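You operate a simulated robot arm through the tools that you are given. There is no shell and no other tool. Be economical: measure what you need, move in short steps, check, and stop when the job is done.

You are at the controls of a simulated robot arm. One attempt, no reset.

TASK
Clear the emergency stop on the supply box.
Fine: heat rockers two and four and the controller main switch off first; pull the stop button out; press RESET so that the TRIPPED lamp goes out.
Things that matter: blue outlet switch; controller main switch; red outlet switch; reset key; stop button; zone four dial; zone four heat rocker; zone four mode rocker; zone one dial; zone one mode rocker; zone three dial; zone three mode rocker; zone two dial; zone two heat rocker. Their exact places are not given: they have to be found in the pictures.

It is judged by the outcome, as a careful person would: the job done as asked, and still so three seconds after it is handed in. It fails if anything else is knocked over, pushed out of place, dropped, spilled or broken.

THE ROBOT
A 7-joint arm with a fingered hand on a trunk, on a base that drives. Base frame: it is fixed to the floor where the robot stands at the start and does not move with it; the origin is under the middle of the robot, x ahead of it, y to its left, z up. Lengths are in m, angles in degrees, forces in N, time in s.
Its first joint turns from -166.0 to 166.0 degrees. Places, roughly: blue outlet switch [2.1, 0.3, 0.9]; controller main switch [0.8, 0.3, 0.8]; red outlet switch [2.2, 0.3, 0.9]; reset key [2.1, 0.3, 0.8]; stop button [2.3, 0.3, 0.8]; zone four dial [1.1, 0.3, 1.2]; zone four heat rocker [1.1, 0.3, 1]; zone four mode rocker [1.1, 0.3, 0.9]; zone one dial [0.8, 0.3, 1.2]; zone one mode rocker [0.8, 0.3, 0.9]; zone three dial [1, 0.3, 1.2]; zone three mode rocker [1, 0.3, 0.9]; zone two dial [0.9, 0.3, 1.2]; zone two heat rocker [0.9, 0.3, 1]; zone two mode rocker [0.9, 0.3, 0.9]. Payload 3.7 kg.
The TCP is the grasp point between the finger pads, 0.025 m short of the fingertips. In the tool frame z runs along the fingers and y along their closing line. Largest opening 0.088 m; the body of the gripper starts 0.029 m behind the TCP. The gripper is a hand of 5 fingers: y runs from the thumb to the fingers, the wrist lies at [-0.013, -0.106, -0.174] in the tool frame, and closing takes about 1.5 s.
Orientation is told as [roll, pitch, yaw] about the base's x, y, z axes, in that order, counted from this pose: with the fingers straight down and the wrist toward the robot, the tool's x, y and z point along [0, 1, 0], [1, 0, 0] and [0, 0, -1] of the base frame.

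THE INTERFACE
- The arm moves only by the tool arm_command. Its argument "rows" is a list of rows, each an object (a shift or turn left out is 0, a gripper value left out holds the last) with "grip": the finger opening in m, from 0 to 0.088; "slide": the shift along the tool's x, y, z in units of 25 mm (1.0 is 25 mm), a list of three; "delta_rot": the turn, a rotation vector about the tool's x, y, z in units of 5 degrees (1.0 is 5 degrees), a list of three. In form: [{"grip": grip, "slide": [tx, ty, tz], "delta_rot": [rx, ry, rz]}, ...]. A call has 1 to 10 rows; each row shifts and turns the commanded pose from where the row before left it, along the tool's axes as they then stand. A call with a number of a shift or a turn outside -1 to 1 is refused whole. A row lasts 0.2 s, in which the tool goes at most 0.05 m and 8.6 degrees; a call with a longer step from one row to the next is refused whole, and so is a gripper value outside its range. A pose out of reach is approached as far as the arm can. The call stops where the force on the tool passes 70 N (or 10 N more than at its start, if that is more) or the arm is blocked; 0.2 s more then pass. Each finger travels about 0.108 m/s and halts on what it meets, pressing with about 29 N; the grip force reading is that of the motor and also rises with nothing between the fingers. The clock runs only during rows and for 0.2 s after the last one: add rows that do not move to give the fingers time. The reply holds the time, the measured pose of the TCP, the force on the tool along the base axes, the opening and the grip force, in the units named above and with some noise, with the torque about the TCP (base axes, N m) and any sound that the robot's microphone picked up, and new pictures: "pictures" is both (left out), scene, wrist or none.
- Cameras (640 x 400 px; columns grow to the right, rows downward): "scene" is now at [0.1935, 0.2189, 1.3202]; the picture's right is [-0.07, -1.00, 0.00], its down [-0.26, 0.02, -0.96] and it looks along [0.96, -0.06, -0.26] (base axes); focal length 279 px, centre (320, 200). "wrist" rides on the gripper at [0.059, -0.079, -0.105] in the tool frame; the picture's right is [-0.73, 0.32, -0.61], its down [-0.62, -0.68, 0.38] and it looks along [-0.29, 0.66, 0.70] (tool axes); focal length 234 px, centre (320, 200).
- steer(legs): drives the robot by 1 to 6 legs, each [ahead, left, turn to the left] in m, m and degrees, along the robot's own axes; the way and the turn of a leg run together, so that a leg with both is an arc; at most 1.5 m and 180 degrees a leg. The arm and the cameras ride along, it lands a little off, and it stops where it bumps. It gives what a move gives, and a new picture of the scene camera.
- set_grasp(shape): the hand has 5 fingers and takes this shape, open, in about a second: jaw (thumb against the fingers, like two jaws); tri (thumb and two fingers); tip (a fingertip pinch); poke (one finger out to press); point (the index stretched); flat (the hand flat); cup (the hand cupped); fist (a fist). The gripper value then closes the fingers along that shape, each until it touches; the sizes above hold for jaw. It gives what a move gives, with no picture.
- aim_head(pan, tilt): turns the head with the scene camera to pan (to the left, within 120 degrees either way) and tilt (down, from -29 to 69), counted from straight ahead of the robot. It gives what a move gives, and a new picture of the scene camera.
- pixel_to_xyz(camera, pixels): for up to 12 pixels [column, row] of the newest picture of that camera ("zoom" is the newest enlarged one), the place [x, y, z] in the base frame of the surface seen there, good to about 0.002 m. It takes no simulated time.
- close_up(camera, box): a new picture of the part [left, top, right, bottom] of that camera's present view, enlarged. It takes no simulated time.
- hand_in(): hands the job in; it is judged then, once.

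Go step by step. Measure first, check grasps and placings, and put right what went wrong. The budget is 80 turns and 260 pictures, counting those below and the enlarged ones. Unless the task says otherwise, let go and move clear before handing in, and close with one line.

The tools are called after "Emit:" by a JSON object that holds its "fn" and its "kwargs". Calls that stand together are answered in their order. arm_command: Moves the arm, as the interface text tells. Its arguments: {"type":"object","properties":{"rows":{"type":"array"},"pictures":{"type":"string","enum":["both","scene","wrist","none"]}},"required":["rows"]} The other tools are called the same way: set_grasp (shape) gives the hand a shape; steer (legs) drives the base; aim_head (pan, tilt) turns the head that bears the scene camera; pixel_to_xyz (camera, pixels) gives the place of the surface under pixels of a picture; close_up (camera, box) takes an enlarged picture of a part of a camera's view; hand_in () hands the job in.

At the start:

```text
t: 0.0
position: [0.6087, 0.2329, 1.2531]
tcp_rot: [-0.1, 0.1, 0.0]
ft_force: [-0.6, -0.1, 0.3]
moment: [0.03, -0.01, 0.0]
width: 0.0878
finger_force: 0.0
shape: jaw
robot x, y, heading: [-0.0011, -0.0009, 0.1]
head pan, tilt: [-3.9, 15.4]
```

scene: 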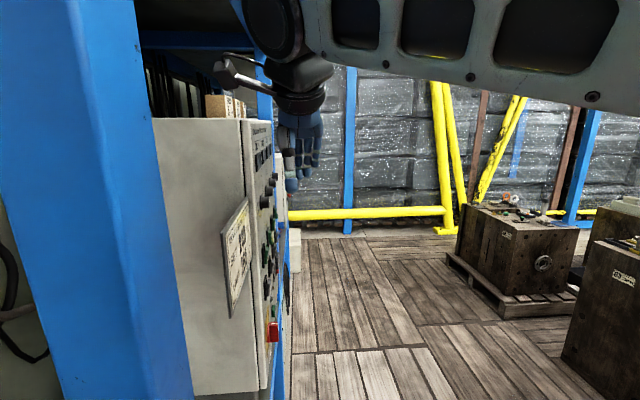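
wrist: 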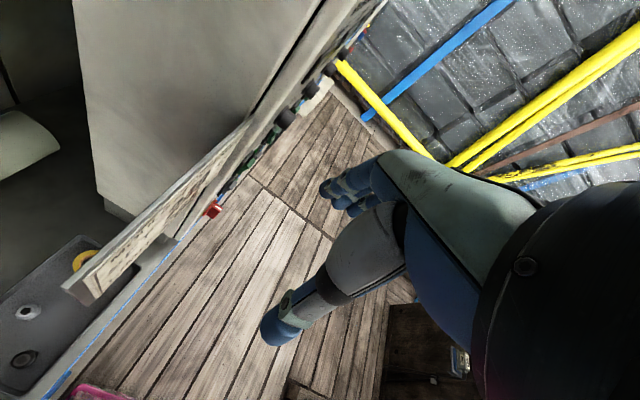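

The panel (columns 240-290) faces the robot's right, along -y, so I need to stand off to its right and face it. I'll back away to the right first, then look.

Emit:
{"fn": "steer", "kwargs": {"legs": [[0, -0.75, 0]]}}

```text
t: 2.5
position: [0.5996, -0.0475, 1.2534]
tcp_rot: [0.0, 0.1, 1.7]
ft_force: [-0.6, -0.1, -0.3]
moment: [-0.01, -0.02, 0.01]
width: 0.0879
finger_force: 0.0
shape: jaw
robot x, y, heading: [-0.0028, -0.2971, 1.7]
head pan, tilt: [-3.9, 15.4]
stopped in leg 1: the robot was blocked; the commanded pose is now the measured one
```

scene: 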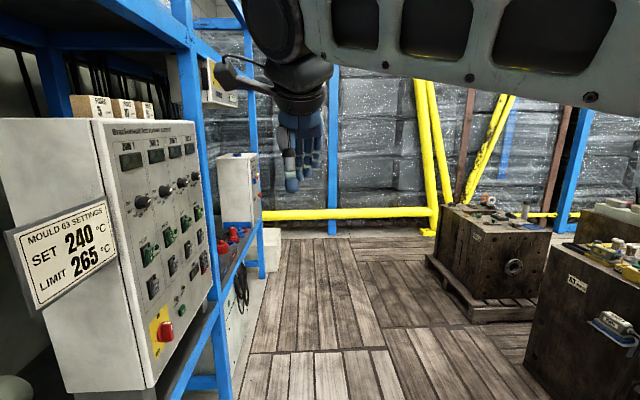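

The robot bumped into something at y=-0.30. I'll look to the right to see what it was.

Emit:
{"fn": "aim_head", "kwargs": {"pan": -80, "tilt": 45}}

Emit:
{"fn": "aim_head", "kwargs": {"pan": -30, "tilt": 45}}

```text
t: 4.0
position: [0.5998, -0.046, 1.2526]
tcp_rot: [0.0, 0.1, 1.6]
ft_force: [0.5, 0.3, -0.3]
moment: [-0.01, 0.01, 0.02]
width: 0.0878
finger_force: 0.1
shape: jaw
robot x, y, heading: [-0.0011, -0.2954, 1.6]
head pan, tilt: [-80.0, 45.0]
```

scene: 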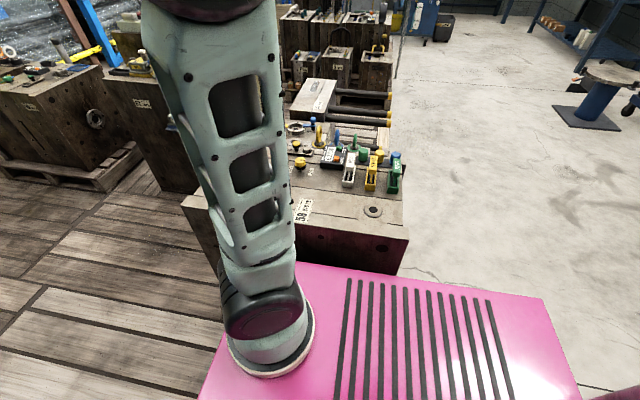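

```text
t: 5.2
position: [0.6002, -0.0453, 1.2528]
tcp_rot: [-0.1, 0.1, 1.7]
ft_force: [-0.8, -0.4, 0.1]
moment: [0.02, 0.0, -0.01]
width: 0.0876
finger_force: 0.1
shape: jaw
robot x, y, heading: [-0.0044, -0.2956, 1.9]
head pan, tilt: [-30.0, 45.0]
```

scene: 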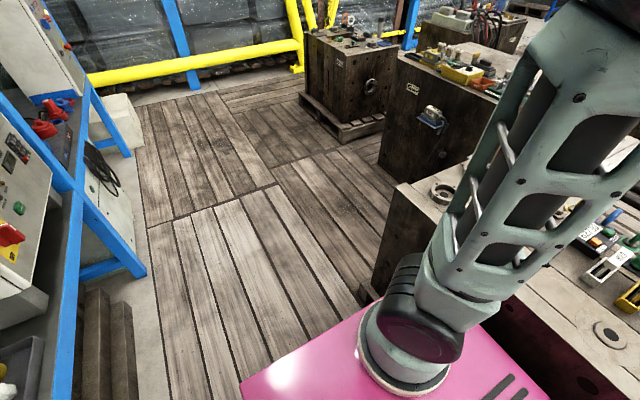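

The right side of the magenta base touches a steel block. I'll measure the aisle.

Emit:
{"fn": "pixel_to_xyz", "kwargs": {"camera": "scene", "pixels": [[395, 190], [375, 285], [440, 240], [245, 385], [440, 305], [378, 160], [335, 125], [145, 265], [75, 300], [50, 280], [20, 215], [125, 330]]}}

Emit:
{"fn": "aim_head", "kwargs": {"pan": 30, "tilt": 40}}

```text
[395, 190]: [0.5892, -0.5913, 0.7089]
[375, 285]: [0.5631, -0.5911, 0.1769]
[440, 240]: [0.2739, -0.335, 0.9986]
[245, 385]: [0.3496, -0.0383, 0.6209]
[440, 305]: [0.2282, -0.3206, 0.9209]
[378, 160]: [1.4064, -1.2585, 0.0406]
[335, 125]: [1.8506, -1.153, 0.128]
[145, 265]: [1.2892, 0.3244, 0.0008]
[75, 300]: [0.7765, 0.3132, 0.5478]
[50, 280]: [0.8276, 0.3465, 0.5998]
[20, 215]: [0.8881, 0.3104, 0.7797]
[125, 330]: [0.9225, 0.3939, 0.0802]
```

```text
t: 6.5
position: [0.5991, -0.0454, 1.2525]
tcp_rot: [-0.1, 0.1, 1.7]
ft_force: [-0.3, -0.9, 0.4]
moment: [0.0, 0.03, 0.03]
width: 0.088
finger_force: 0.0
shape: jaw
robot x, y, heading: [0.0003, -0.3008, 1.8]
head pan, tilt: [30.0, 40.0]
```

scene: 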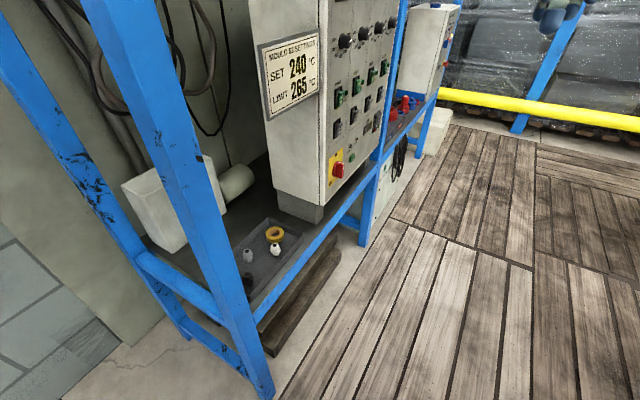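

The block corner is at (0.59, -0.59), and past it the aisle widens to about y=-1.2. I'll go ahead past that corner, shift right and turn to face the controller.

Emit:
{"fn": "steer", "kwargs": {"legs": [[0.0, 0.03, 0], [1.12, -0.04, 0], [0, -0.28, 0], [0, 0, 88]]}}

Emit:
{"fn": "aim_head", "kwargs": {"pan": 0, "tilt": 20}}

```text
t: 17.9
position: [0.9245, 0.0433, 1.2528]
tcp_rot: [0.0, 0.1, 86.3]
ft_force: [-0.1, -0.7, 0.3]
moment: [-0.02, -0.01, 0.02]
width: 0.0877
finger_force: 0.0
shape: jaw
robot x, y, heading: [1.1189, -0.5813, 86.5]
head pan, tilt: [30.0, 40.0]
```

scene: 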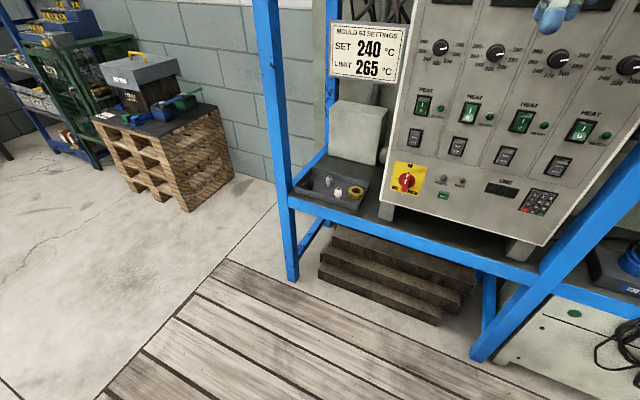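

```text
t: 18.9
position: [0.9244, 0.044, 1.253]
tcp_rot: [0.0, 0.2, 86.3]
ft_force: [-0.1, 0.4, 0.7]
moment: [0.01, 0.04, 0.0]
width: 0.088
finger_force: 0.1
shape: jaw
robot x, y, heading: [1.122, -0.5763, 86.6]
head pan, tilt: [0.0, 20.0]
```

scene: 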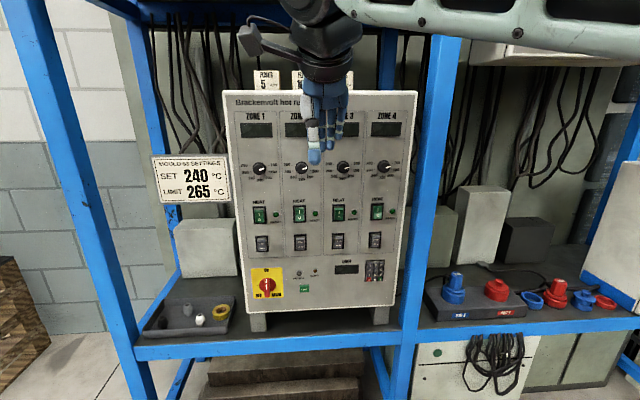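

Emit:
{"fn": "close_up", "kwargs": {"camera": "scene", "box": [230, 190, 420, 309]}}

Emit:
{"fn": "pixel_to_xyz", "kwargs": {"camera": "scene", "pixels": [[299, 214], [376, 211], [266, 287], [285, 300], [240, 300], [400, 300], [235, 110], [398, 170], [300, 243], [400, 210], [435, 200], [117, 220]]}}

```text
3.36 times, centred on (325, 250) of scene
```

zoom: 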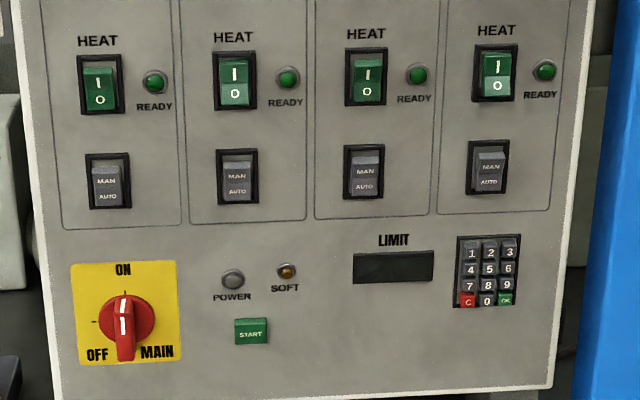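

```text
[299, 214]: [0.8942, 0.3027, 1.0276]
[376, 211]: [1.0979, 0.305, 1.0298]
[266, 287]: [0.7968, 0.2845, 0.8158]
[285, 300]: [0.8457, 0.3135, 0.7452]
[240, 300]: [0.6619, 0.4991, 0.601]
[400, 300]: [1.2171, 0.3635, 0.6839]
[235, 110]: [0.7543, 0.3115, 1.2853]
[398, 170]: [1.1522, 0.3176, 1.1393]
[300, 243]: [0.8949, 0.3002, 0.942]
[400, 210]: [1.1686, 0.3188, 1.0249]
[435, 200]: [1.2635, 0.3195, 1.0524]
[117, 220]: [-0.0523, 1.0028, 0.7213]
```

Emit:
{"fn": "close_up", "kwargs": {"camera": "scene", "box": [250, 195, 314, 235]}}

Emit:
{"fn": "close_up", "kwargs": {"camera": "scene", "box": [330, 195, 394, 235]}}

Emit:
{"fn": "pixel_to_xyz", "kwargs": {"camera": "scene", "pixels": [[376, 206], [376, 211], [376, 216], [376, 219], [339, 207], [339, 213], [339, 218], [299, 208], [299, 214], [299, 220], [260, 210], [260, 221]]}}

```text
10.00 times, centred on (282, 215) of scene
```

zoom: 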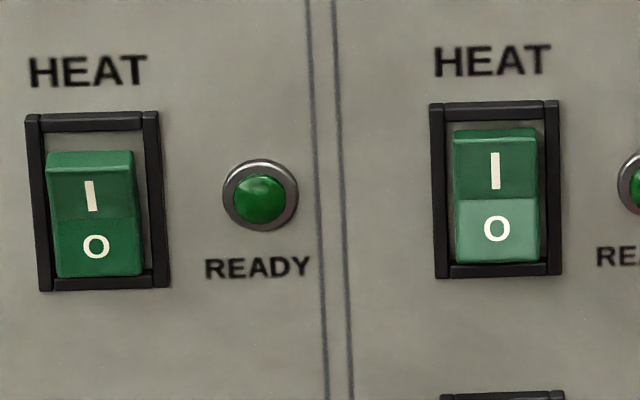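

```text
10.00 times, centred on (362, 215) of scene
```

zoom: 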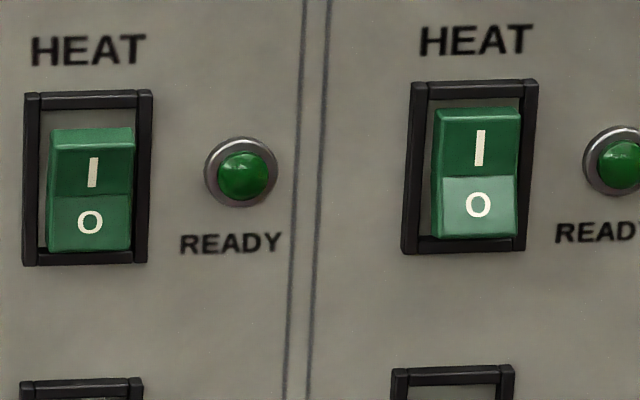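

```text
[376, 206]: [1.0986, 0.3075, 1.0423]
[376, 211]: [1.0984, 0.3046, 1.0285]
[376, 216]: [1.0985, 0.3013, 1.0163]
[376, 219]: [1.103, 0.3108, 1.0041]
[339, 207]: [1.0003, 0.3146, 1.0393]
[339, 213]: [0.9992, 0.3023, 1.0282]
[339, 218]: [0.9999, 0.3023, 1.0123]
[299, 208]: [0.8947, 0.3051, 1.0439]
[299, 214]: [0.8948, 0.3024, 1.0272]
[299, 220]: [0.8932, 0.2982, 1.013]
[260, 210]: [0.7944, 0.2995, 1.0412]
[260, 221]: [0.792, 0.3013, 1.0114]
```

Rockers 2 and 4 are on: their lower halves stick out (y 0.298 and 0.301) and their tops are in. I'll make a poke shape and turn the tool forward to face the panel.

Emit:
{"fn": "set_grasp", "kwargs": {"shape": "poke"}}

Emit:
{"fn": "arm_command", "kwargs": {"rows": [{"delta_rot": [-1, 0, 0]}, {"delta_rot": [-1, 0, 0]}, {"delta_rot": [-1, 0, 0]}, {"delta_rot": [-1, 0, 0]}, {"delta_rot": [-1, 0, 0]}, {"delta_rot": [-1, 0, 0]}, {"delta_rot": [-1, 0, 0]}, {"delta_rot": [-1, 0, 0]}, {"delta_rot": [-1, 0, 0]}], "pictures": "none"}}

Emit:
{"fn": "arm_command", "kwargs": {"rows": [{"delta_rot": [-1, 0, 0]}, {"delta_rot": [-1, 0, 0]}, {"delta_rot": [-1, 0, 0]}, {"delta_rot": [-1, 0, 0]}, {"delta_rot": [-1, 0, 0]}, {"delta_rot": [-1, 0, 0]}, {"delta_rot": [-1, 0, 0]}, {"delta_rot": [-1, 0, 0]}, {"delta_rot": [-1, 0, 0]}], "pictures": "both"}}

```text
t: 19.8
position: [0.9255, 0.0438, 1.2527]
tcp_rot: [0.0, 0.2, 86.4]
ft_force: [1.0, -0.2, 0.1]
moment: [0.01, 0.03, -0.01]
width: 0.0001
finger_force: 0.0
shape: poke
robot x, y, heading: [1.1167, -0.5772, 86.2]
head pan, tilt: [0.0, 20.0]
```

```text
t: 21.8
position: [0.9238, 0.0446, 1.2526]
tcp_rot: [0.0, -45.0, 86.4]
ft_force: [-0.2, -0.4, 1.2]
moment: [0.0, 0.0, -0.02]
width: 0.0
finger_force: 0.0
shape: poke
robot x, y, heading: [1.1178, -0.5793, 86.1]
head pan, tilt: [0.0, 20.0]
```

```text
t: 23.8
position: [0.9254, 0.0439, 1.2518]
tcp_rot: [-49.2, -90.0, 135.6]
ft_force: [-0.2, -0.6, -0.2]
moment: [-0.04, 0.0, -0.04]
width: 0.0001
finger_force: 0.0
shape: poke
robot x, y, heading: [1.1218, -0.5794, 86.4]
head pan, tilt: [0.0, 20.0]
```

scene: 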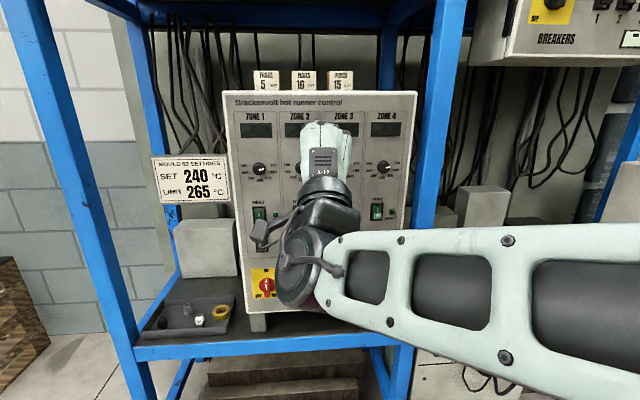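
wrist: 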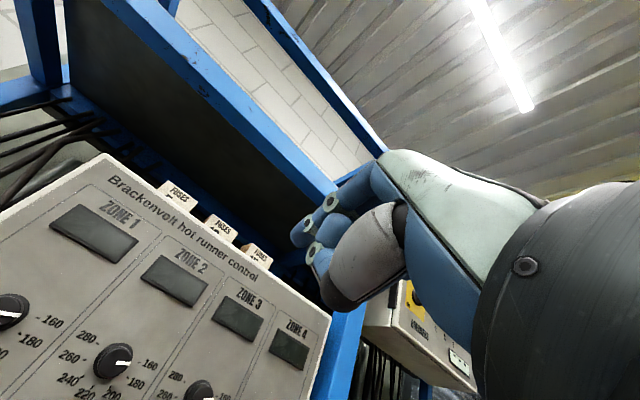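

Emit:
{"fn": "close_up", "kwargs": {"camera": "wrist", "box": [260, 140, 452, 320]}}

Emit:
{"fn": "pixel_to_xyz", "kwargs": {"camera": "wrist", "pixels": [[297, 236], [301, 225], [312, 262], [332, 200], [330, 290], [350, 185], [322, 228]]}}

```text
2.22 times, centred on (356, 230) of wrist
```

zoom: 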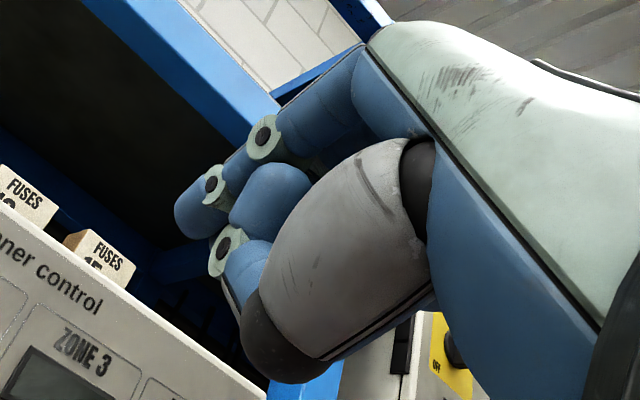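

```text
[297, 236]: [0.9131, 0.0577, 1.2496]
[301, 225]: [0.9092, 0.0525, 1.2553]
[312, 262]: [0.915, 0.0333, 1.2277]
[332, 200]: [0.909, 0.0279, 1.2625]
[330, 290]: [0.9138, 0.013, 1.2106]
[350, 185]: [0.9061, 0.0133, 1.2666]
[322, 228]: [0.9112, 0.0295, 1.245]
```

The poking fingertip is at about (0.92, 0.066, 1.25), level with the TCP and 2.4 cm ahead of it. I'll straighten the yaw and lower in front of rocker two.

Emit:
{"fn": "arm_command", "kwargs": {"rows": [{"delta_rot": [0, 0.7, 0], "slide": [0.6, -1, 0]}, {"slide": [0.6, -1, 0]}, {"slide": [0, -1, 0]}, {"slide": [0, -1, 0]}, {"slide": [0, -1, 0]}, {"slide": [0, -1, 0]}, {"slide": [0, -1, 0]}, {"slide": [0, -1, 0]}, {"slide": [0, -1, 0]}, {"slide": [0, -0.6, 0]}], "pictures": "none"}}

Emit:
{"fn": "arm_command", "kwargs": {"rows": [{"slide": [0, 0, 1]}, {"slide": [0, 0, 1]}, {"slide": [0, 0, 1]}, {"slide": [0, 0, 1]}, {"slide": [0, 0, 1]}, {"slide": [0, 0, 1]}, {"slide": [0, 0, 1]}], "pictures": "both"}}

```text
t: 26.0
position: [0.8962, 0.0424, 1.0117]
tcp_rot: [-41.4, -89.9, 131.2]
ft_force: [0.2, -0.6, -0.7]
moment: [0.04, 0.01, 0.03]
width: 0.0002
finger_force: 0.1
shape: poke
robot x, y, heading: [1.1185, -0.5808, 86.1]
head pan, tilt: [0.0, 20.0]
```

```text
t: 27.6
position: [0.896, 0.2188, 1.0122]
tcp_rot: [-35.8, -90.0, 125.5]
ft_force: [0.6, 0.3, -0.3]
moment: [0.01, 0.0, -0.01]
width: 0.0
finger_force: 0.1
shape: poke
robot x, y, heading: [1.1165, -0.5802, 86.2]
head pan, tilt: [0.0, 20.0]
```

scene: 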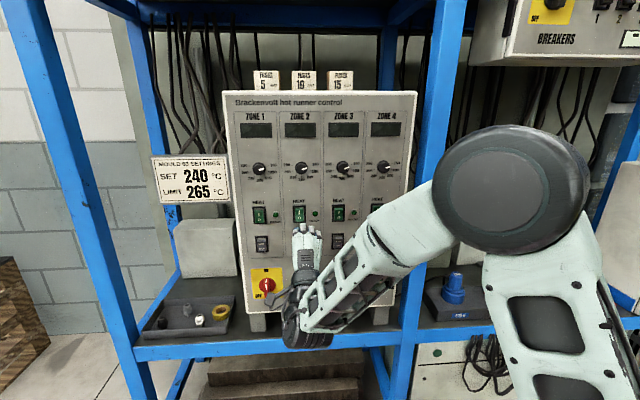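
wrist: 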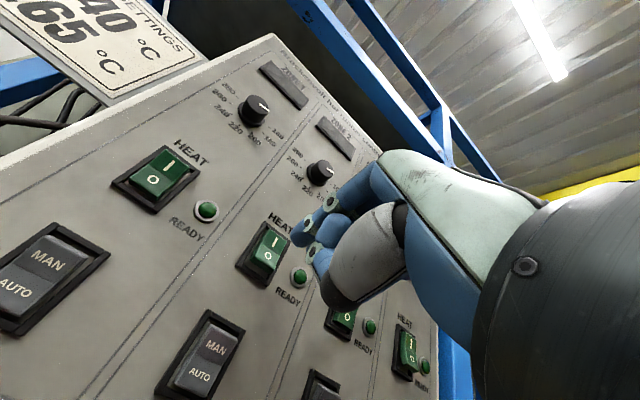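

Emit:
{"fn": "pixel_to_xyz", "kwargs": {"camera": "wrist", "pixels": [[297, 236], [294, 230], [300, 243], [313, 258], [265, 258], [275, 240]]}}

Emit:
{"fn": "close_up", "kwargs": {"camera": "scene", "box": [270, 190, 334, 230]}}

Emit:
{"fn": "close_up", "kwargs": {"camera": "wrist", "box": [230, 170, 390, 300]}}

```text
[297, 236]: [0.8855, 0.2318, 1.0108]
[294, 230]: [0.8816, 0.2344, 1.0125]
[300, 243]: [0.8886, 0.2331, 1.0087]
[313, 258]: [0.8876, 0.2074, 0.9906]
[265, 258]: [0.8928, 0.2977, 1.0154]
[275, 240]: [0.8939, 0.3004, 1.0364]
```

```text
10.00 times, centred on (302, 210) of scene
```

zoom: 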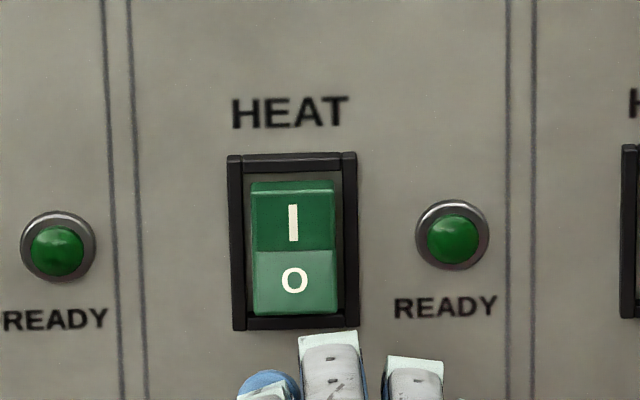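

```text
3.08 times, centred on (310, 235) of wrist
```

zoom: 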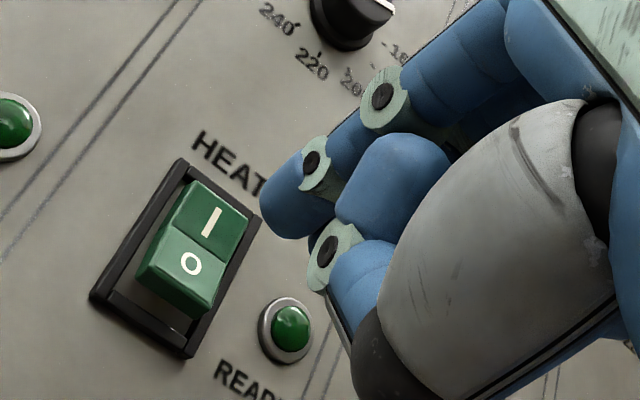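

Emit:
{"fn": "arm_command", "kwargs": {"rows": [{"slide": [-0.16, -0.08, 1]}, {"slide": [0, 0, 1]}, {"slide": [0, 0, 0.2]}, {"slide": [0, 0, 0.2]}, {"slide": [0, 0, 0.2]}], "pictures": "wrist"}}

Emit:
{"fn": "close_up", "kwargs": {"camera": "wrist", "box": [230, 170, 390, 300]}}

```text
t: 28.8
position: [0.8984, 0.279, 1.0145]
tcp_rot: [166.2, -89.8, -76.2]
ft_force: [7.6, -68.7, 7.9]
moment: [0.05, 0.06, -0.08]
width: 0.0
finger_force: 0.1
shape: poke
robot x, y, heading: [1.1162, -0.5785, 86.4]
head pan, tilt: [0.0, 20.0]
```

wrist: 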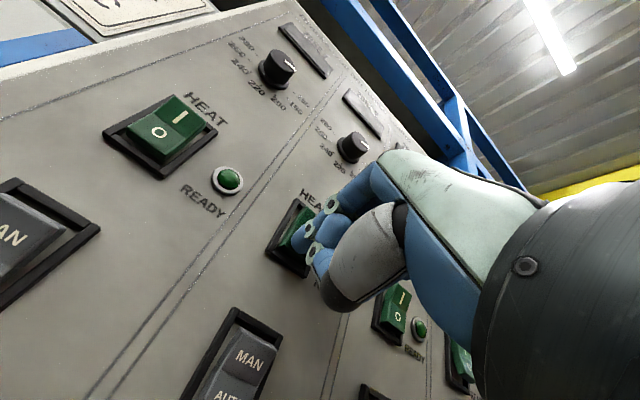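

```text
3.08 times, centred on (310, 235) of wrist
```

zoom: 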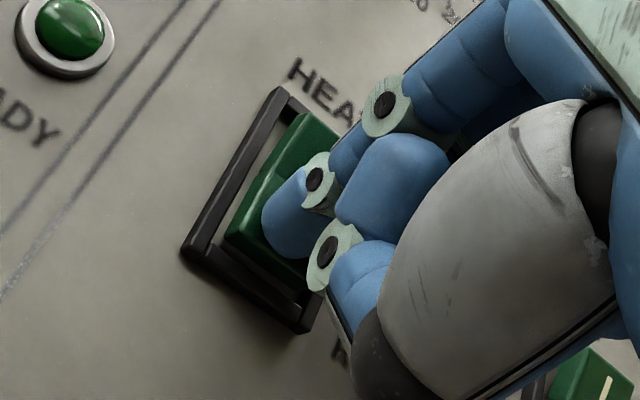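

The press stopped at 69 N with the finger on the rocker. I'll back off and check whether it flipped.

Emit:
{"fn": "arm_command", "kwargs": {"rows": [{"slide": [0, 0, -1]}, {"slide": [0, 0, -1]}, {"slide": [0, 0, -1]}], "pictures": "both"}}

Emit:
{"fn": "close_up", "kwargs": {"camera": "wrist", "box": [230, 170, 390, 300]}}

Emit:
{"fn": "close_up", "kwargs": {"camera": "scene", "box": [250, 195, 346, 255]}}

```text
t: 29.6
position: [0.8996, 0.21, 1.0086]
tcp_rot: [-23.0, -89.9, 112.7]
ft_force: [0.1, -0.7, -1.3]
moment: [0.0, 0.0, -0.01]
width: 0.0
finger_force: 0.0
shape: poke
robot x, y, heading: [1.1196, -0.5795, 86.0]
head pan, tilt: [0.0, 20.0]
```

scene: 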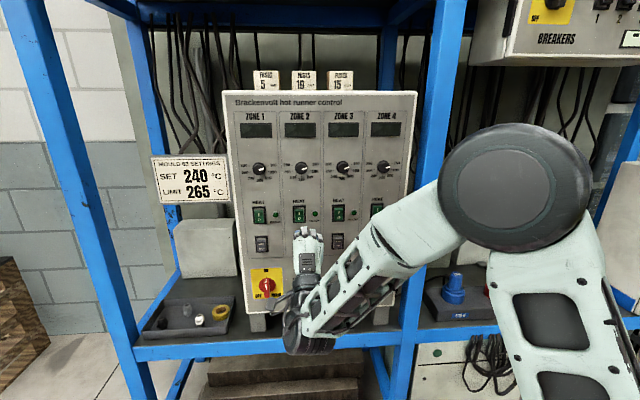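
wrist: 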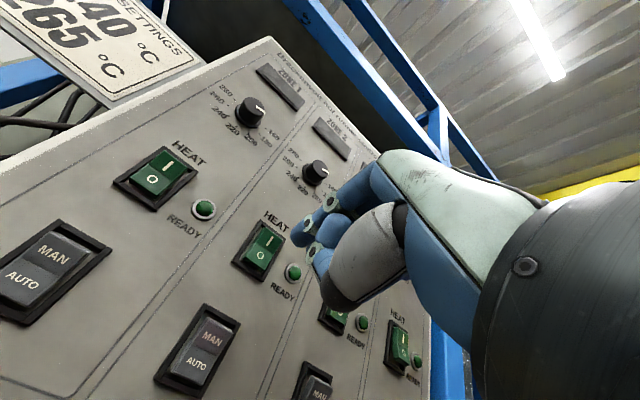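

```text
3.08 times, centred on (310, 235) of wrist
```

zoom: 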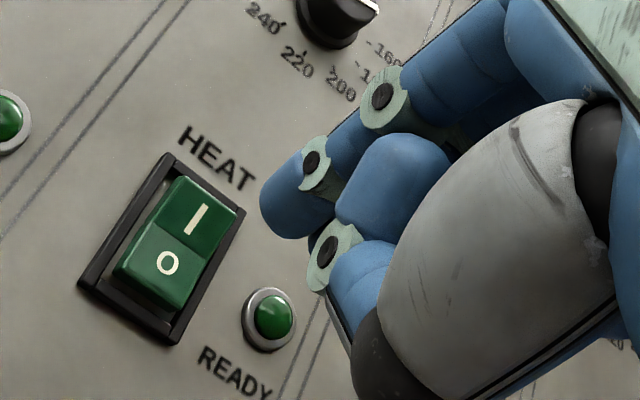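

```text
6.67 times, centred on (298, 225) of scene
```

zoom: 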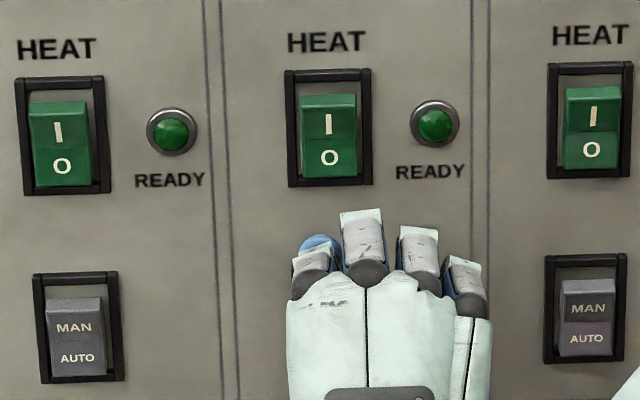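

Rocker two now looks like the off ones (one and three). Next I'll move 0.203 m right to rocker four and check.

Emit:
{"fn": "arm_command", "kwargs": {"rows": [{"slide": [-1, 0, 0]}, {"slide": [-1, 0, 0]}, {"slide": [-1, 0, 0]}, {"slide": [-1, 0, 0]}, {"slide": [-1, 0, 0]}, {"slide": [-1, 0, 0]}, {"slide": [-1, 0, 0]}, {"slide": [-1.0, 0.1, 0]}, {"slide": [-0.1, 0, 0]}], "pictures": "both"}}

Emit:
{"fn": "close_up", "kwargs": {"camera": "wrist", "box": [230, 170, 390, 300]}}

Emit:
{"fn": "pixel_to_xyz", "kwargs": {"camera": "wrist", "pixels": [[297, 236], [294, 230], [260, 258], [265, 240]]}}

```text
t: 31.6
position: [1.08, 0.2012, 1.0153]
tcp_rot: [49.9, -89.6, 39.1]
ft_force: [-0.9, 0.8, 0.7]
moment: [0.01, 0.01, -0.05]
width: 0.0
finger_force: 0.1
shape: poke
out of reach, approached as far as the arm can: row 8
robot x, y, heading: [1.1161, -0.5761, 86.7]
head pan, tilt: [0.0, 20.0]
```

scene: 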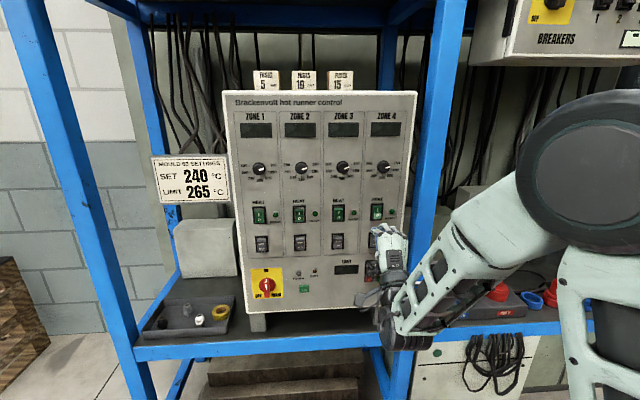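
wrist: 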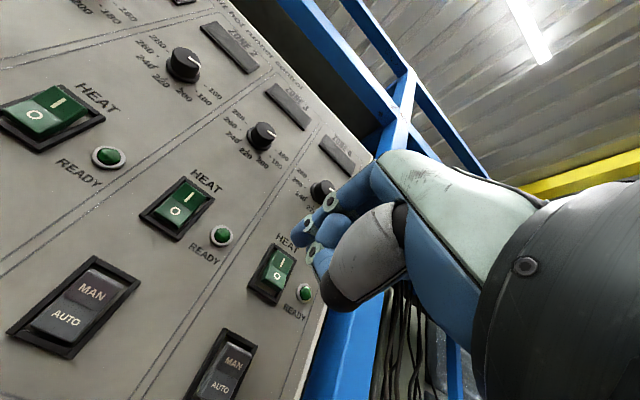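

```text
3.08 times, centred on (310, 235) of wrist
```

zoom: 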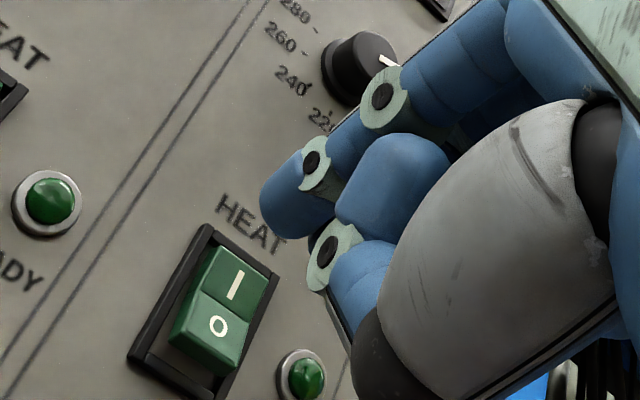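

```text
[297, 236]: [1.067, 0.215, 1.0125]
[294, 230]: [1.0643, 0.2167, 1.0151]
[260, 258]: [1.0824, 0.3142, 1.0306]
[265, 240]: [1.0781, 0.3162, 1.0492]
```

The arm is at its limit this close in, so I'll pull the hand left and back, then drive the base 0.2 m right.

Emit:
{"fn": "arm_command", "kwargs": {"rows": [{"slide": [1, 0, -1]}, {"slide": [1, 0, -1]}, {"slide": [1, 0, 0]}, {"slide": [1, 0, 0]}, {"slide": [1, 0, 0]}, {"slide": [1, 0, 0]}, {"slide": [1, 0, 0]}], "pictures": "none"}}

Emit:
{"fn": "steer", "kwargs": {"legs": [[0, -0.2, 2]]}}

```text
t: 33.2
position: [0.9091, 0.1534, 1.0154]
tcp_rot: [-17.8, -89.9, 107.5]
ft_force: [0.9, -0.8, 0.0]
moment: [0.01, -0.05, 0.01]
width: 0.0001
finger_force: 0.0
shape: poke
robot x, y, heading: [1.1178, -0.5768, 86.4]
head pan, tilt: [0.0, 20.0]
```

```text
t: 34.8
position: [1.0842, 0.1371, 1.0163]
tcp_rot: [-24.4, -89.9, 116.1]
ft_force: [0.5, 0.6, 1.0]
moment: [-0.02, 0.0, -0.01]
width: 0.0002
finger_force: 0.1
shape: poke
robot x, y, heading: [1.3136, -0.5855, 88.4]
head pan, tilt: [0.0, 20.0]
```

scene: 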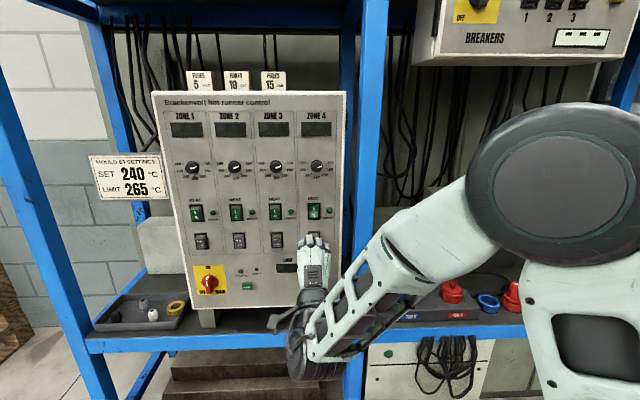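

Emit:
{"fn": "arm_command", "kwargs": {"rows": [{"delta_rot": [0, -0.34, 0], "slide": [-0.73, -0.1, 1]}, {"slide": [0, 0, 1]}, {"slide": [0, 0, 0.8]}], "pictures": "wrist"}}

Emit:
{"fn": "close_up", "kwargs": {"camera": "wrist", "box": [230, 170, 390, 300]}}

Emit:
{"fn": "pixel_to_xyz", "kwargs": {"camera": "wrist", "pixels": [[297, 236], [294, 230], [265, 258], [262, 260]]}}

```text
t: 35.5
position: [1.1003, 0.2073, 1.0148]
tcp_rot: [-33.8, -89.9, 123.7]
ft_force: [0.2, -0.3, -0.7]
moment: [-0.02, 0.0, 0.0]
width: 0.0
finger_force: 0.0
shape: poke
robot x, y, heading: [1.3155, -0.5875, 88.4]
head pan, tilt: [0.0, 20.0]
```

wrist: 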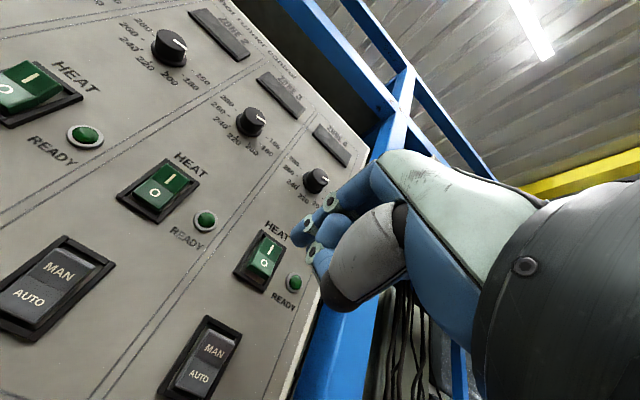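

```text
3.08 times, centred on (310, 235) of wrist
```

zoom: 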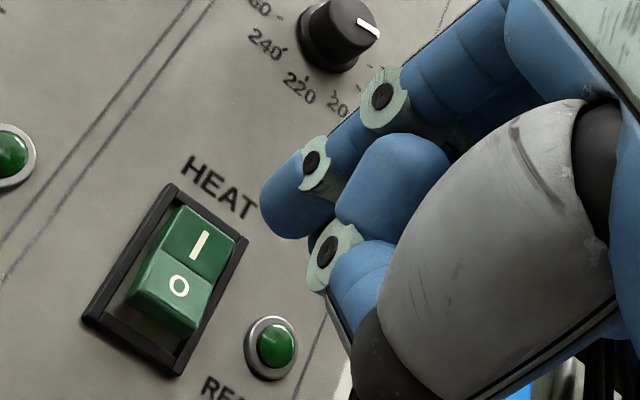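

```text
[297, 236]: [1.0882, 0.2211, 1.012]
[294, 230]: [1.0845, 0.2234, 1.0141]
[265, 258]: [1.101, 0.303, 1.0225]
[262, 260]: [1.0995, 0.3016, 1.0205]
```

Emit:
{"fn": "arm_command", "kwargs": {"rows": [{"slide": [-0.1, -0.15, 1]}, {"slide": [0, 0, 1]}, {"slide": [0, 0, 0.3]}, {"slide": [0, 0, 0.25]}, {"slide": [0, 0, 0.25]}, {"slide": [0, 0, 0.2]}, {"slide": [0, 0, 0.2]}], "pictures": "none"}}

Emit:
{"fn": "arm_command", "kwargs": {"rows": [{"slide": [0, 0, -1]}, {"slide": [0, 0, -1]}, {"slide": [0, 0, -1]}, {"slide": [0, 0, -1]}], "pictures": "both"}}

Emit:
{"fn": "close_up", "kwargs": {"camera": "scene", "box": [180, 180, 340, 280]}}

```text
t: 37.4
position: [1.1009, 0.2816, 1.013]
tcp_rot: [164.1, -89.7, -73.9]
ft_force: [11.1, -37.5, -1.3]
moment: [-0.04, -0.03, -0.32]
width: 0.0002
finger_force: 0.0
shape: poke
robot x, y, heading: [1.3171, -0.5867, 88.4]
head pan, tilt: [0.0, 20.0]
stopped in row 7: the force on the tool passed its limit at 72 N (the readings are from after the stop); the commanded pose is now the measured one
```

```text
t: 38.4
position: [1.1025, 0.1838, 1.0121]
tcp_rot: [163.0, -89.8, -72.7]
ft_force: [-0.2, -0.2, 0.0]
moment: [0.0, 0.0, -0.02]
width: 0.0001
finger_force: 0.1
shape: poke
robot x, y, heading: [1.3139, -0.5913, 88.2]
head pan, tilt: [0.0, 20.0]
```

scene: 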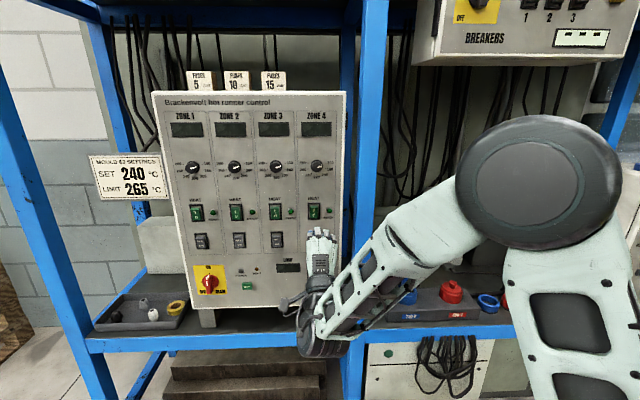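
wrist: 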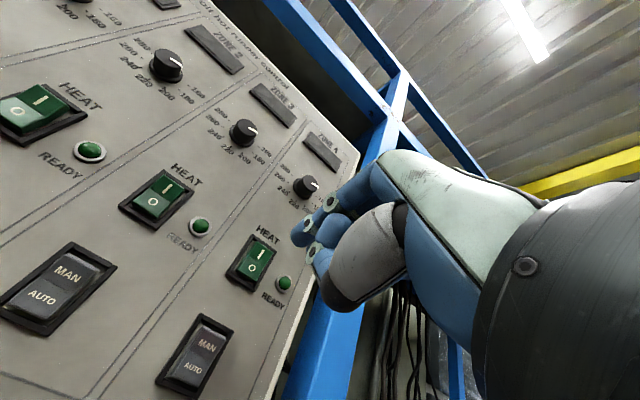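

```text
4.00 times, centred on (260, 230) of scene
```

zoom: 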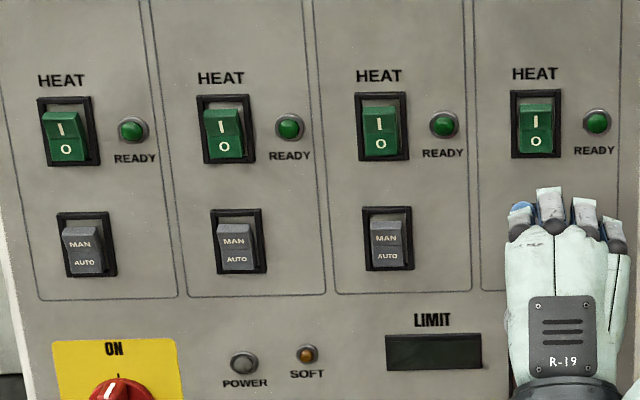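

Emit:
{"fn": "close_up", "kwargs": {"camera": "scene", "box": [290, 190, 338, 220]}}

Emit:
{"fn": "pixel_to_xyz", "kwargs": {"camera": "zoom", "pixels": [[310, 185], [310, 210], [310, 235], [310, 260]]}}

Emit:
{"fn": "close_up", "kwargs": {"camera": "scene", "box": [185, 255, 249, 295]}}

Emit:
{"fn": "pixel_to_xyz", "kwargs": {"camera": "zoom", "pixels": [[235, 220], [230, 300], [200, 250], [280, 250], [225, 180], [330, 150], [150, 150], [230, 330]]}}

```text
13.33 times, centred on (314, 205) of scene
```

zoom: 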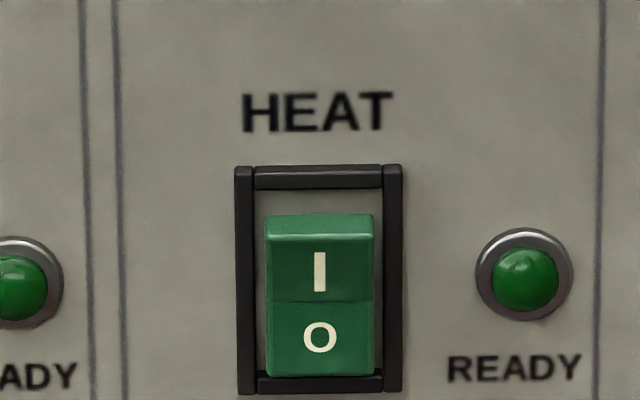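

```text
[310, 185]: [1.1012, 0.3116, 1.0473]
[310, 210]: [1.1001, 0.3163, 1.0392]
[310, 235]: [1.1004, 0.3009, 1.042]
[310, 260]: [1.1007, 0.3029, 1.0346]
```

```text
10.00 times, centred on (217, 275) of scene
```

zoom: 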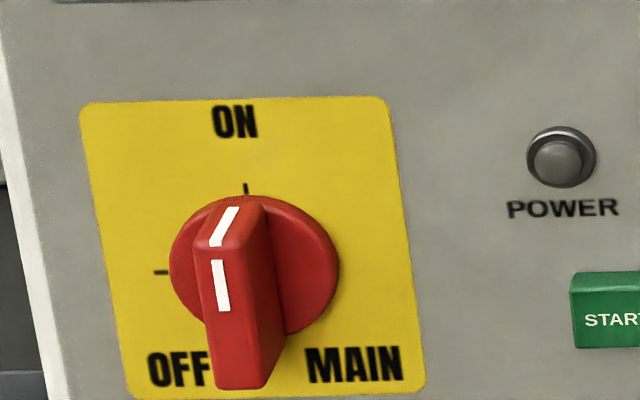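

```text
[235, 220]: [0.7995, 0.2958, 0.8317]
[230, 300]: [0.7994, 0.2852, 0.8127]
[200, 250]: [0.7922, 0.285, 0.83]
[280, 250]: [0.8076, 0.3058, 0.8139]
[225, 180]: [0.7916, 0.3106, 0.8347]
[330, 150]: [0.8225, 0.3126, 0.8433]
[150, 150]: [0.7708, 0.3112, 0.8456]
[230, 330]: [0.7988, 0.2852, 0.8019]
```

Rocker four is off. The main switch handle is vertical (ON), centred near (0.80, 0.285, 0.815), and OFF is to the left, so it turns counter-clockwise. I'll push its lower end to the right with the finger, after driving left about 0.31 m.

Emit:
{"fn": "steer", "kwargs": {"legs": [[0, 0.31, 0]]}}

Emit:
{"fn": "close_up", "kwargs": {"camera": "wrist", "box": [230, 170, 390, 300]}}

Emit:
{"fn": "pixel_to_xyz", "kwargs": {"camera": "wrist", "pixels": [[293, 236], [292, 242], [307, 258], [310, 264], [313, 268], [325, 290]]}}

```text
t: 40.4
position: [0.7942, 0.1933, 1.0112]
tcp_rot: [160.7, -89.8, -70.4]
ft_force: [-0.8, -0.1, 0.0]
moment: [-0.03, -0.02, -0.01]
width: 0.0
finger_force: 0.0
shape: poke
robot x, y, heading: [1.0069, -0.5788, 88.3]
head pan, tilt: [0.0, 20.0]
```

scene: 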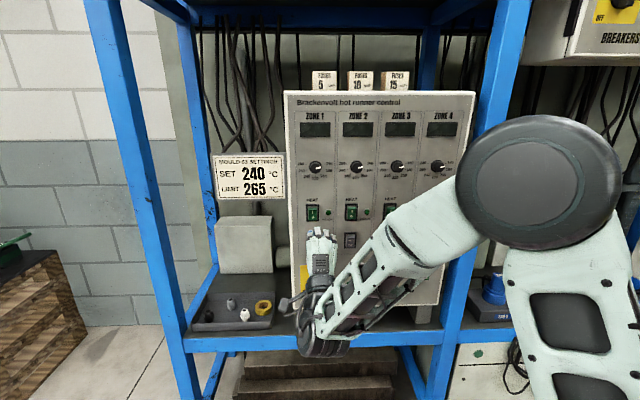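

```text
3.08 times, centred on (310, 235) of wrist
```

zoom: 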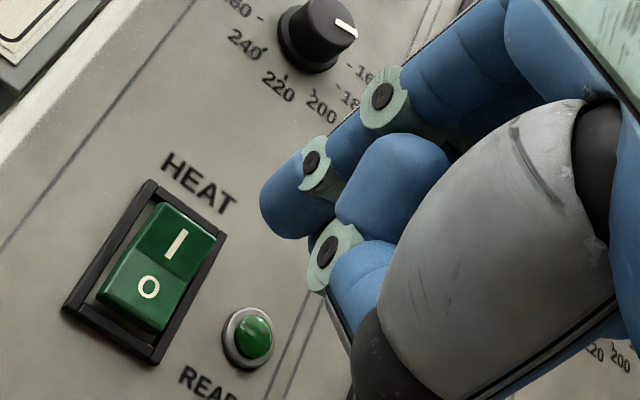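

```text
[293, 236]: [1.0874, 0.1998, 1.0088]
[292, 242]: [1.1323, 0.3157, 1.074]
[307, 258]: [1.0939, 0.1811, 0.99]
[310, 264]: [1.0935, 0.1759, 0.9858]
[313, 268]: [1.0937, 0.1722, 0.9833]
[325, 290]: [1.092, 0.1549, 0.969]
```

Emit:
{"fn": "arm_command", "kwargs": {"rows": [{"slide": [0.9, -1, 0]}, {"slide": [0, -1, 0]}, {"slide": [0, -1, 0]}, {"slide": [0, -1, 0]}, {"slide": [0, -1, 0]}, {"slide": [0, -1, 0]}, {"slide": [0, -1, 0]}, {"slide": [0, -1, 0]}, {"slide": [0, -0.5, 0]}], "pictures": "none"}}

Emit:
{"fn": "arm_command", "kwargs": {"rows": [{"slide": [0, 0, 1]}, {"slide": [0, 0, 0.8]}, {}], "pictures": "both"}}

Emit:
{"fn": "close_up", "kwargs": {"camera": "wrist", "box": [230, 170, 390, 300]}}

Emit:
{"fn": "pixel_to_xyz", "kwargs": {"camera": "wrist", "pixels": [[293, 236], [300, 243], [297, 238]]}}

```text
t: 42.4
position: [0.7456, 0.2201, 0.8335]
tcp_rot: [-53.1, -89.8, 143.4]
ft_force: [-0.3, 0.5, -0.7]
moment: [0.02, 0.03, -0.02]
width: 0.0003
finger_force: 0.1
shape: poke
out of reach, approached as far as the arm can: row 6, 7, 8, 9
robot x, y, heading: [1.0095, -0.5797, 88.4]
head pan, tilt: [0.0, 20.0]
```

```text
t: 43.2
position: [0.7456, 0.2662, 0.8328]
tcp_rot: [168.1, -89.9, -77.7]
ft_force: [0.0, 0.4, 0.8]
moment: [-0.01, -0.02, 0.04]
width: 0.0003
finger_force: 0.1
shape: poke
robot x, y, heading: [1.0074, -0.5824, 88.5]
head pan, tilt: [0.0, 20.0]
```

scene: 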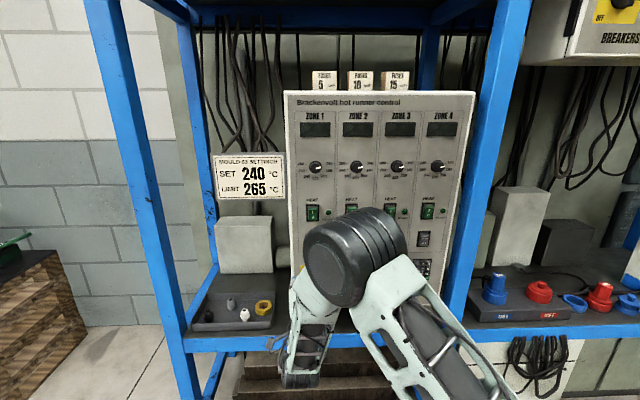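
wrist: 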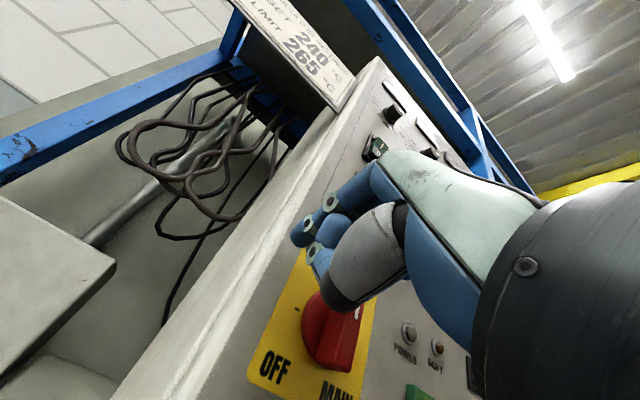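

```text
3.08 times, centred on (310, 235) of wrist
```

zoom: 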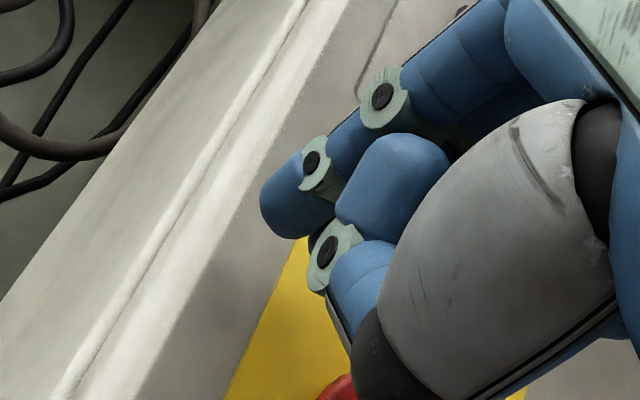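

```text
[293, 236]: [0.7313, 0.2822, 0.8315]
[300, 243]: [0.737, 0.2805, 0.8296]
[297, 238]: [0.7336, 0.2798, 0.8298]
```

The low level pose is out of reach and the arm folded its elbow toward the panel. I'll retreat up and back, then tilt the tool 45° down so the wrist sits higher.

Emit:
{"fn": "arm_command", "kwargs": {"rows": [{"slide": [-0.5, 0, -1]}, {"slide": [-0.5, 0, -1]}, {"slide": [-0.5, 0.5, -1]}, {"slide": [-0.5, 1, -1]}, {"slide": [-0.5, 1, 0]}, {"slide": [-0.5, 1, 0]}, {"slide": [0, 1, 0]}, {"slide": [0, 1, 0]}], "pictures": "none"}}

Emit:
{"fn": "arm_command", "kwargs": {"rows": [{"delta_rot": [1, 0, 0]}, {"delta_rot": [1, 0, 0]}, {"delta_rot": [1, 0, 0]}, {"delta_rot": [1, 0, 0]}, {"delta_rot": [1, 0, 0]}, {"delta_rot": [1, 0, 0]}, {"delta_rot": [1, 0, 0]}, {"delta_rot": [1, 0, 0]}, {"delta_rot": [1, 0, 0]}], "pictures": "both"}}

```text
t: 45.0
position: [0.8054, 0.1802, 0.9896]
tcp_rot: [167.9, -89.9, -77.5]
ft_force: [0.2, -1.0, 0.0]
moment: [0.02, 0.04, 0.02]
width: 0.0
finger_force: 0.1
shape: poke
out of reach, approached as far as the arm can: row 2, 3
robot x, y, heading: [1.0099, -0.5807, 88.6]
head pan, tilt: [0.0, 20.0]
```

```text
t: 47.0
position: [0.8064, 0.1791, 0.9874]
tcp_rot: [0.0, -45.1, 90.3]
ft_force: [-1.0, -0.4, 0.1]
moment: [-0.02, 0.04, 0.03]
width: 0.0
finger_force: 0.0
shape: poke
robot x, y, heading: [1.012, -0.5795, 88.6]
head pan, tilt: [0.0, 20.0]
```

scene: 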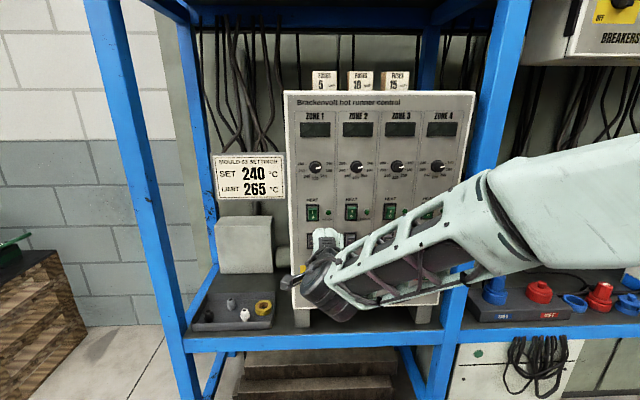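
wrist: 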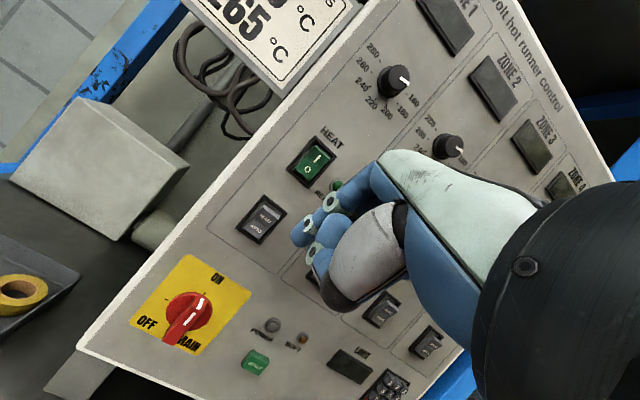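

Emit:
{"fn": "arm_command", "kwargs": {"rows": [{"slide": [-0.4, -1, 0]}, {"slide": [-0.4, -1, 0.5]}, {"slide": [-0.36, -0.77, 1]}, {"slide": [0, 0, 1]}, {"slide": [0, 0, 1]}, {"slide": [0, 0, 1]}, {"slide": [0, 0, 0.59]}], "pictures": "both"}}

Emit:
{"fn": "close_up", "kwargs": {"camera": "wrist", "box": [200, 170, 392, 300]}}

Emit:
{"fn": "pixel_to_xyz", "kwargs": {"camera": "wrist", "pixels": [[293, 236], [300, 243], [297, 238], [307, 258]]}}

```text
t: 48.6
position: [0.8346, 0.223, 0.8505]
tcp_rot: [0.1, -45.3, 90.3]
ft_force: [-0.1, 0.1, -0.1]
moment: [-0.02, 0.02, 0.01]
width: 0.0
finger_force: 0.1
shape: poke
robot x, y, heading: [1.008, -0.5764, 88.7]
head pan, tilt: [0.0, 20.0]
```

scene: 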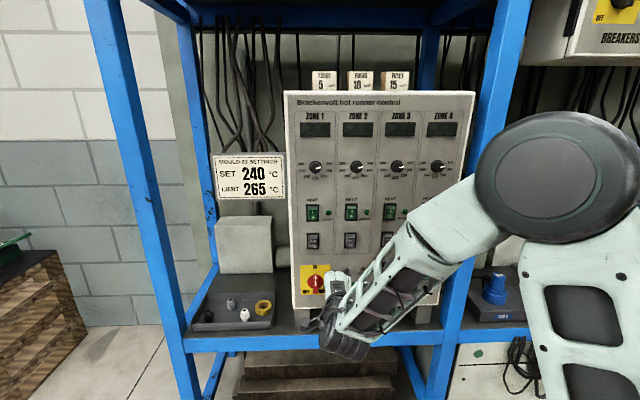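
wrist: 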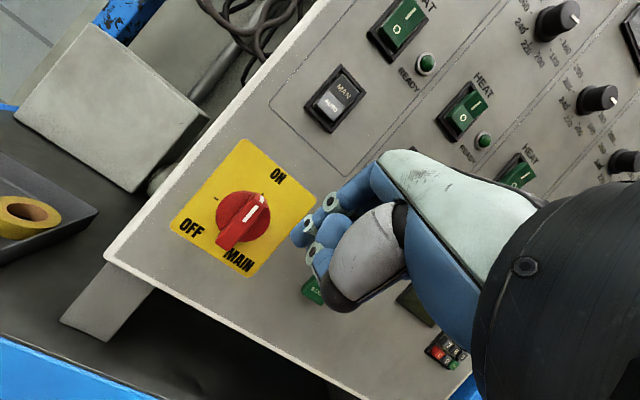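

```text
3.08 times, centred on (296, 235) of wrist
```

zoom: 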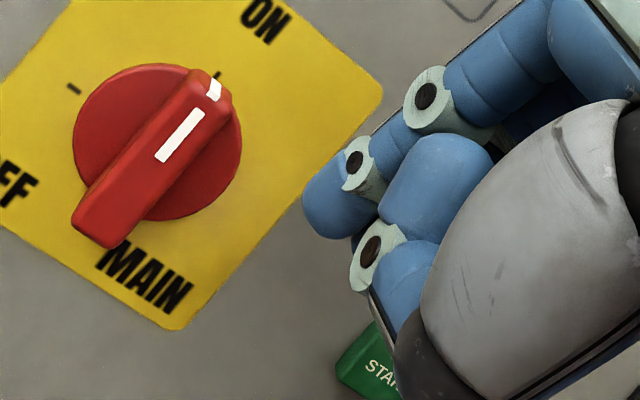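

```text
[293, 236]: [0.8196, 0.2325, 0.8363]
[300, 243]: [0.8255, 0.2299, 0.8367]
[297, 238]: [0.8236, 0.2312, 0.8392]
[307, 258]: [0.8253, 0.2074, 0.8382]
```

Emit:
{"fn": "pixel_to_xyz", "kwargs": {"camera": "zoom", "pixels": [[110, 85], [205, 185], [80, 160], [160, 210], [205, 110], [110, 215], [160, 160], [170, 70], [230, 130], [85, 210]]}}

```text
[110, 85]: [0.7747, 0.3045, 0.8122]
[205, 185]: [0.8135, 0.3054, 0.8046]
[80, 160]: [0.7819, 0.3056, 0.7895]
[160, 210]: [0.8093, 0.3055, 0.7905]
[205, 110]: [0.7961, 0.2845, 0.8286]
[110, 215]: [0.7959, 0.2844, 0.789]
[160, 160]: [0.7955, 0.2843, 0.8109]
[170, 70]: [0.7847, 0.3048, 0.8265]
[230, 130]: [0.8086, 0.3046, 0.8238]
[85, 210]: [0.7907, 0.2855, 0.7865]
```

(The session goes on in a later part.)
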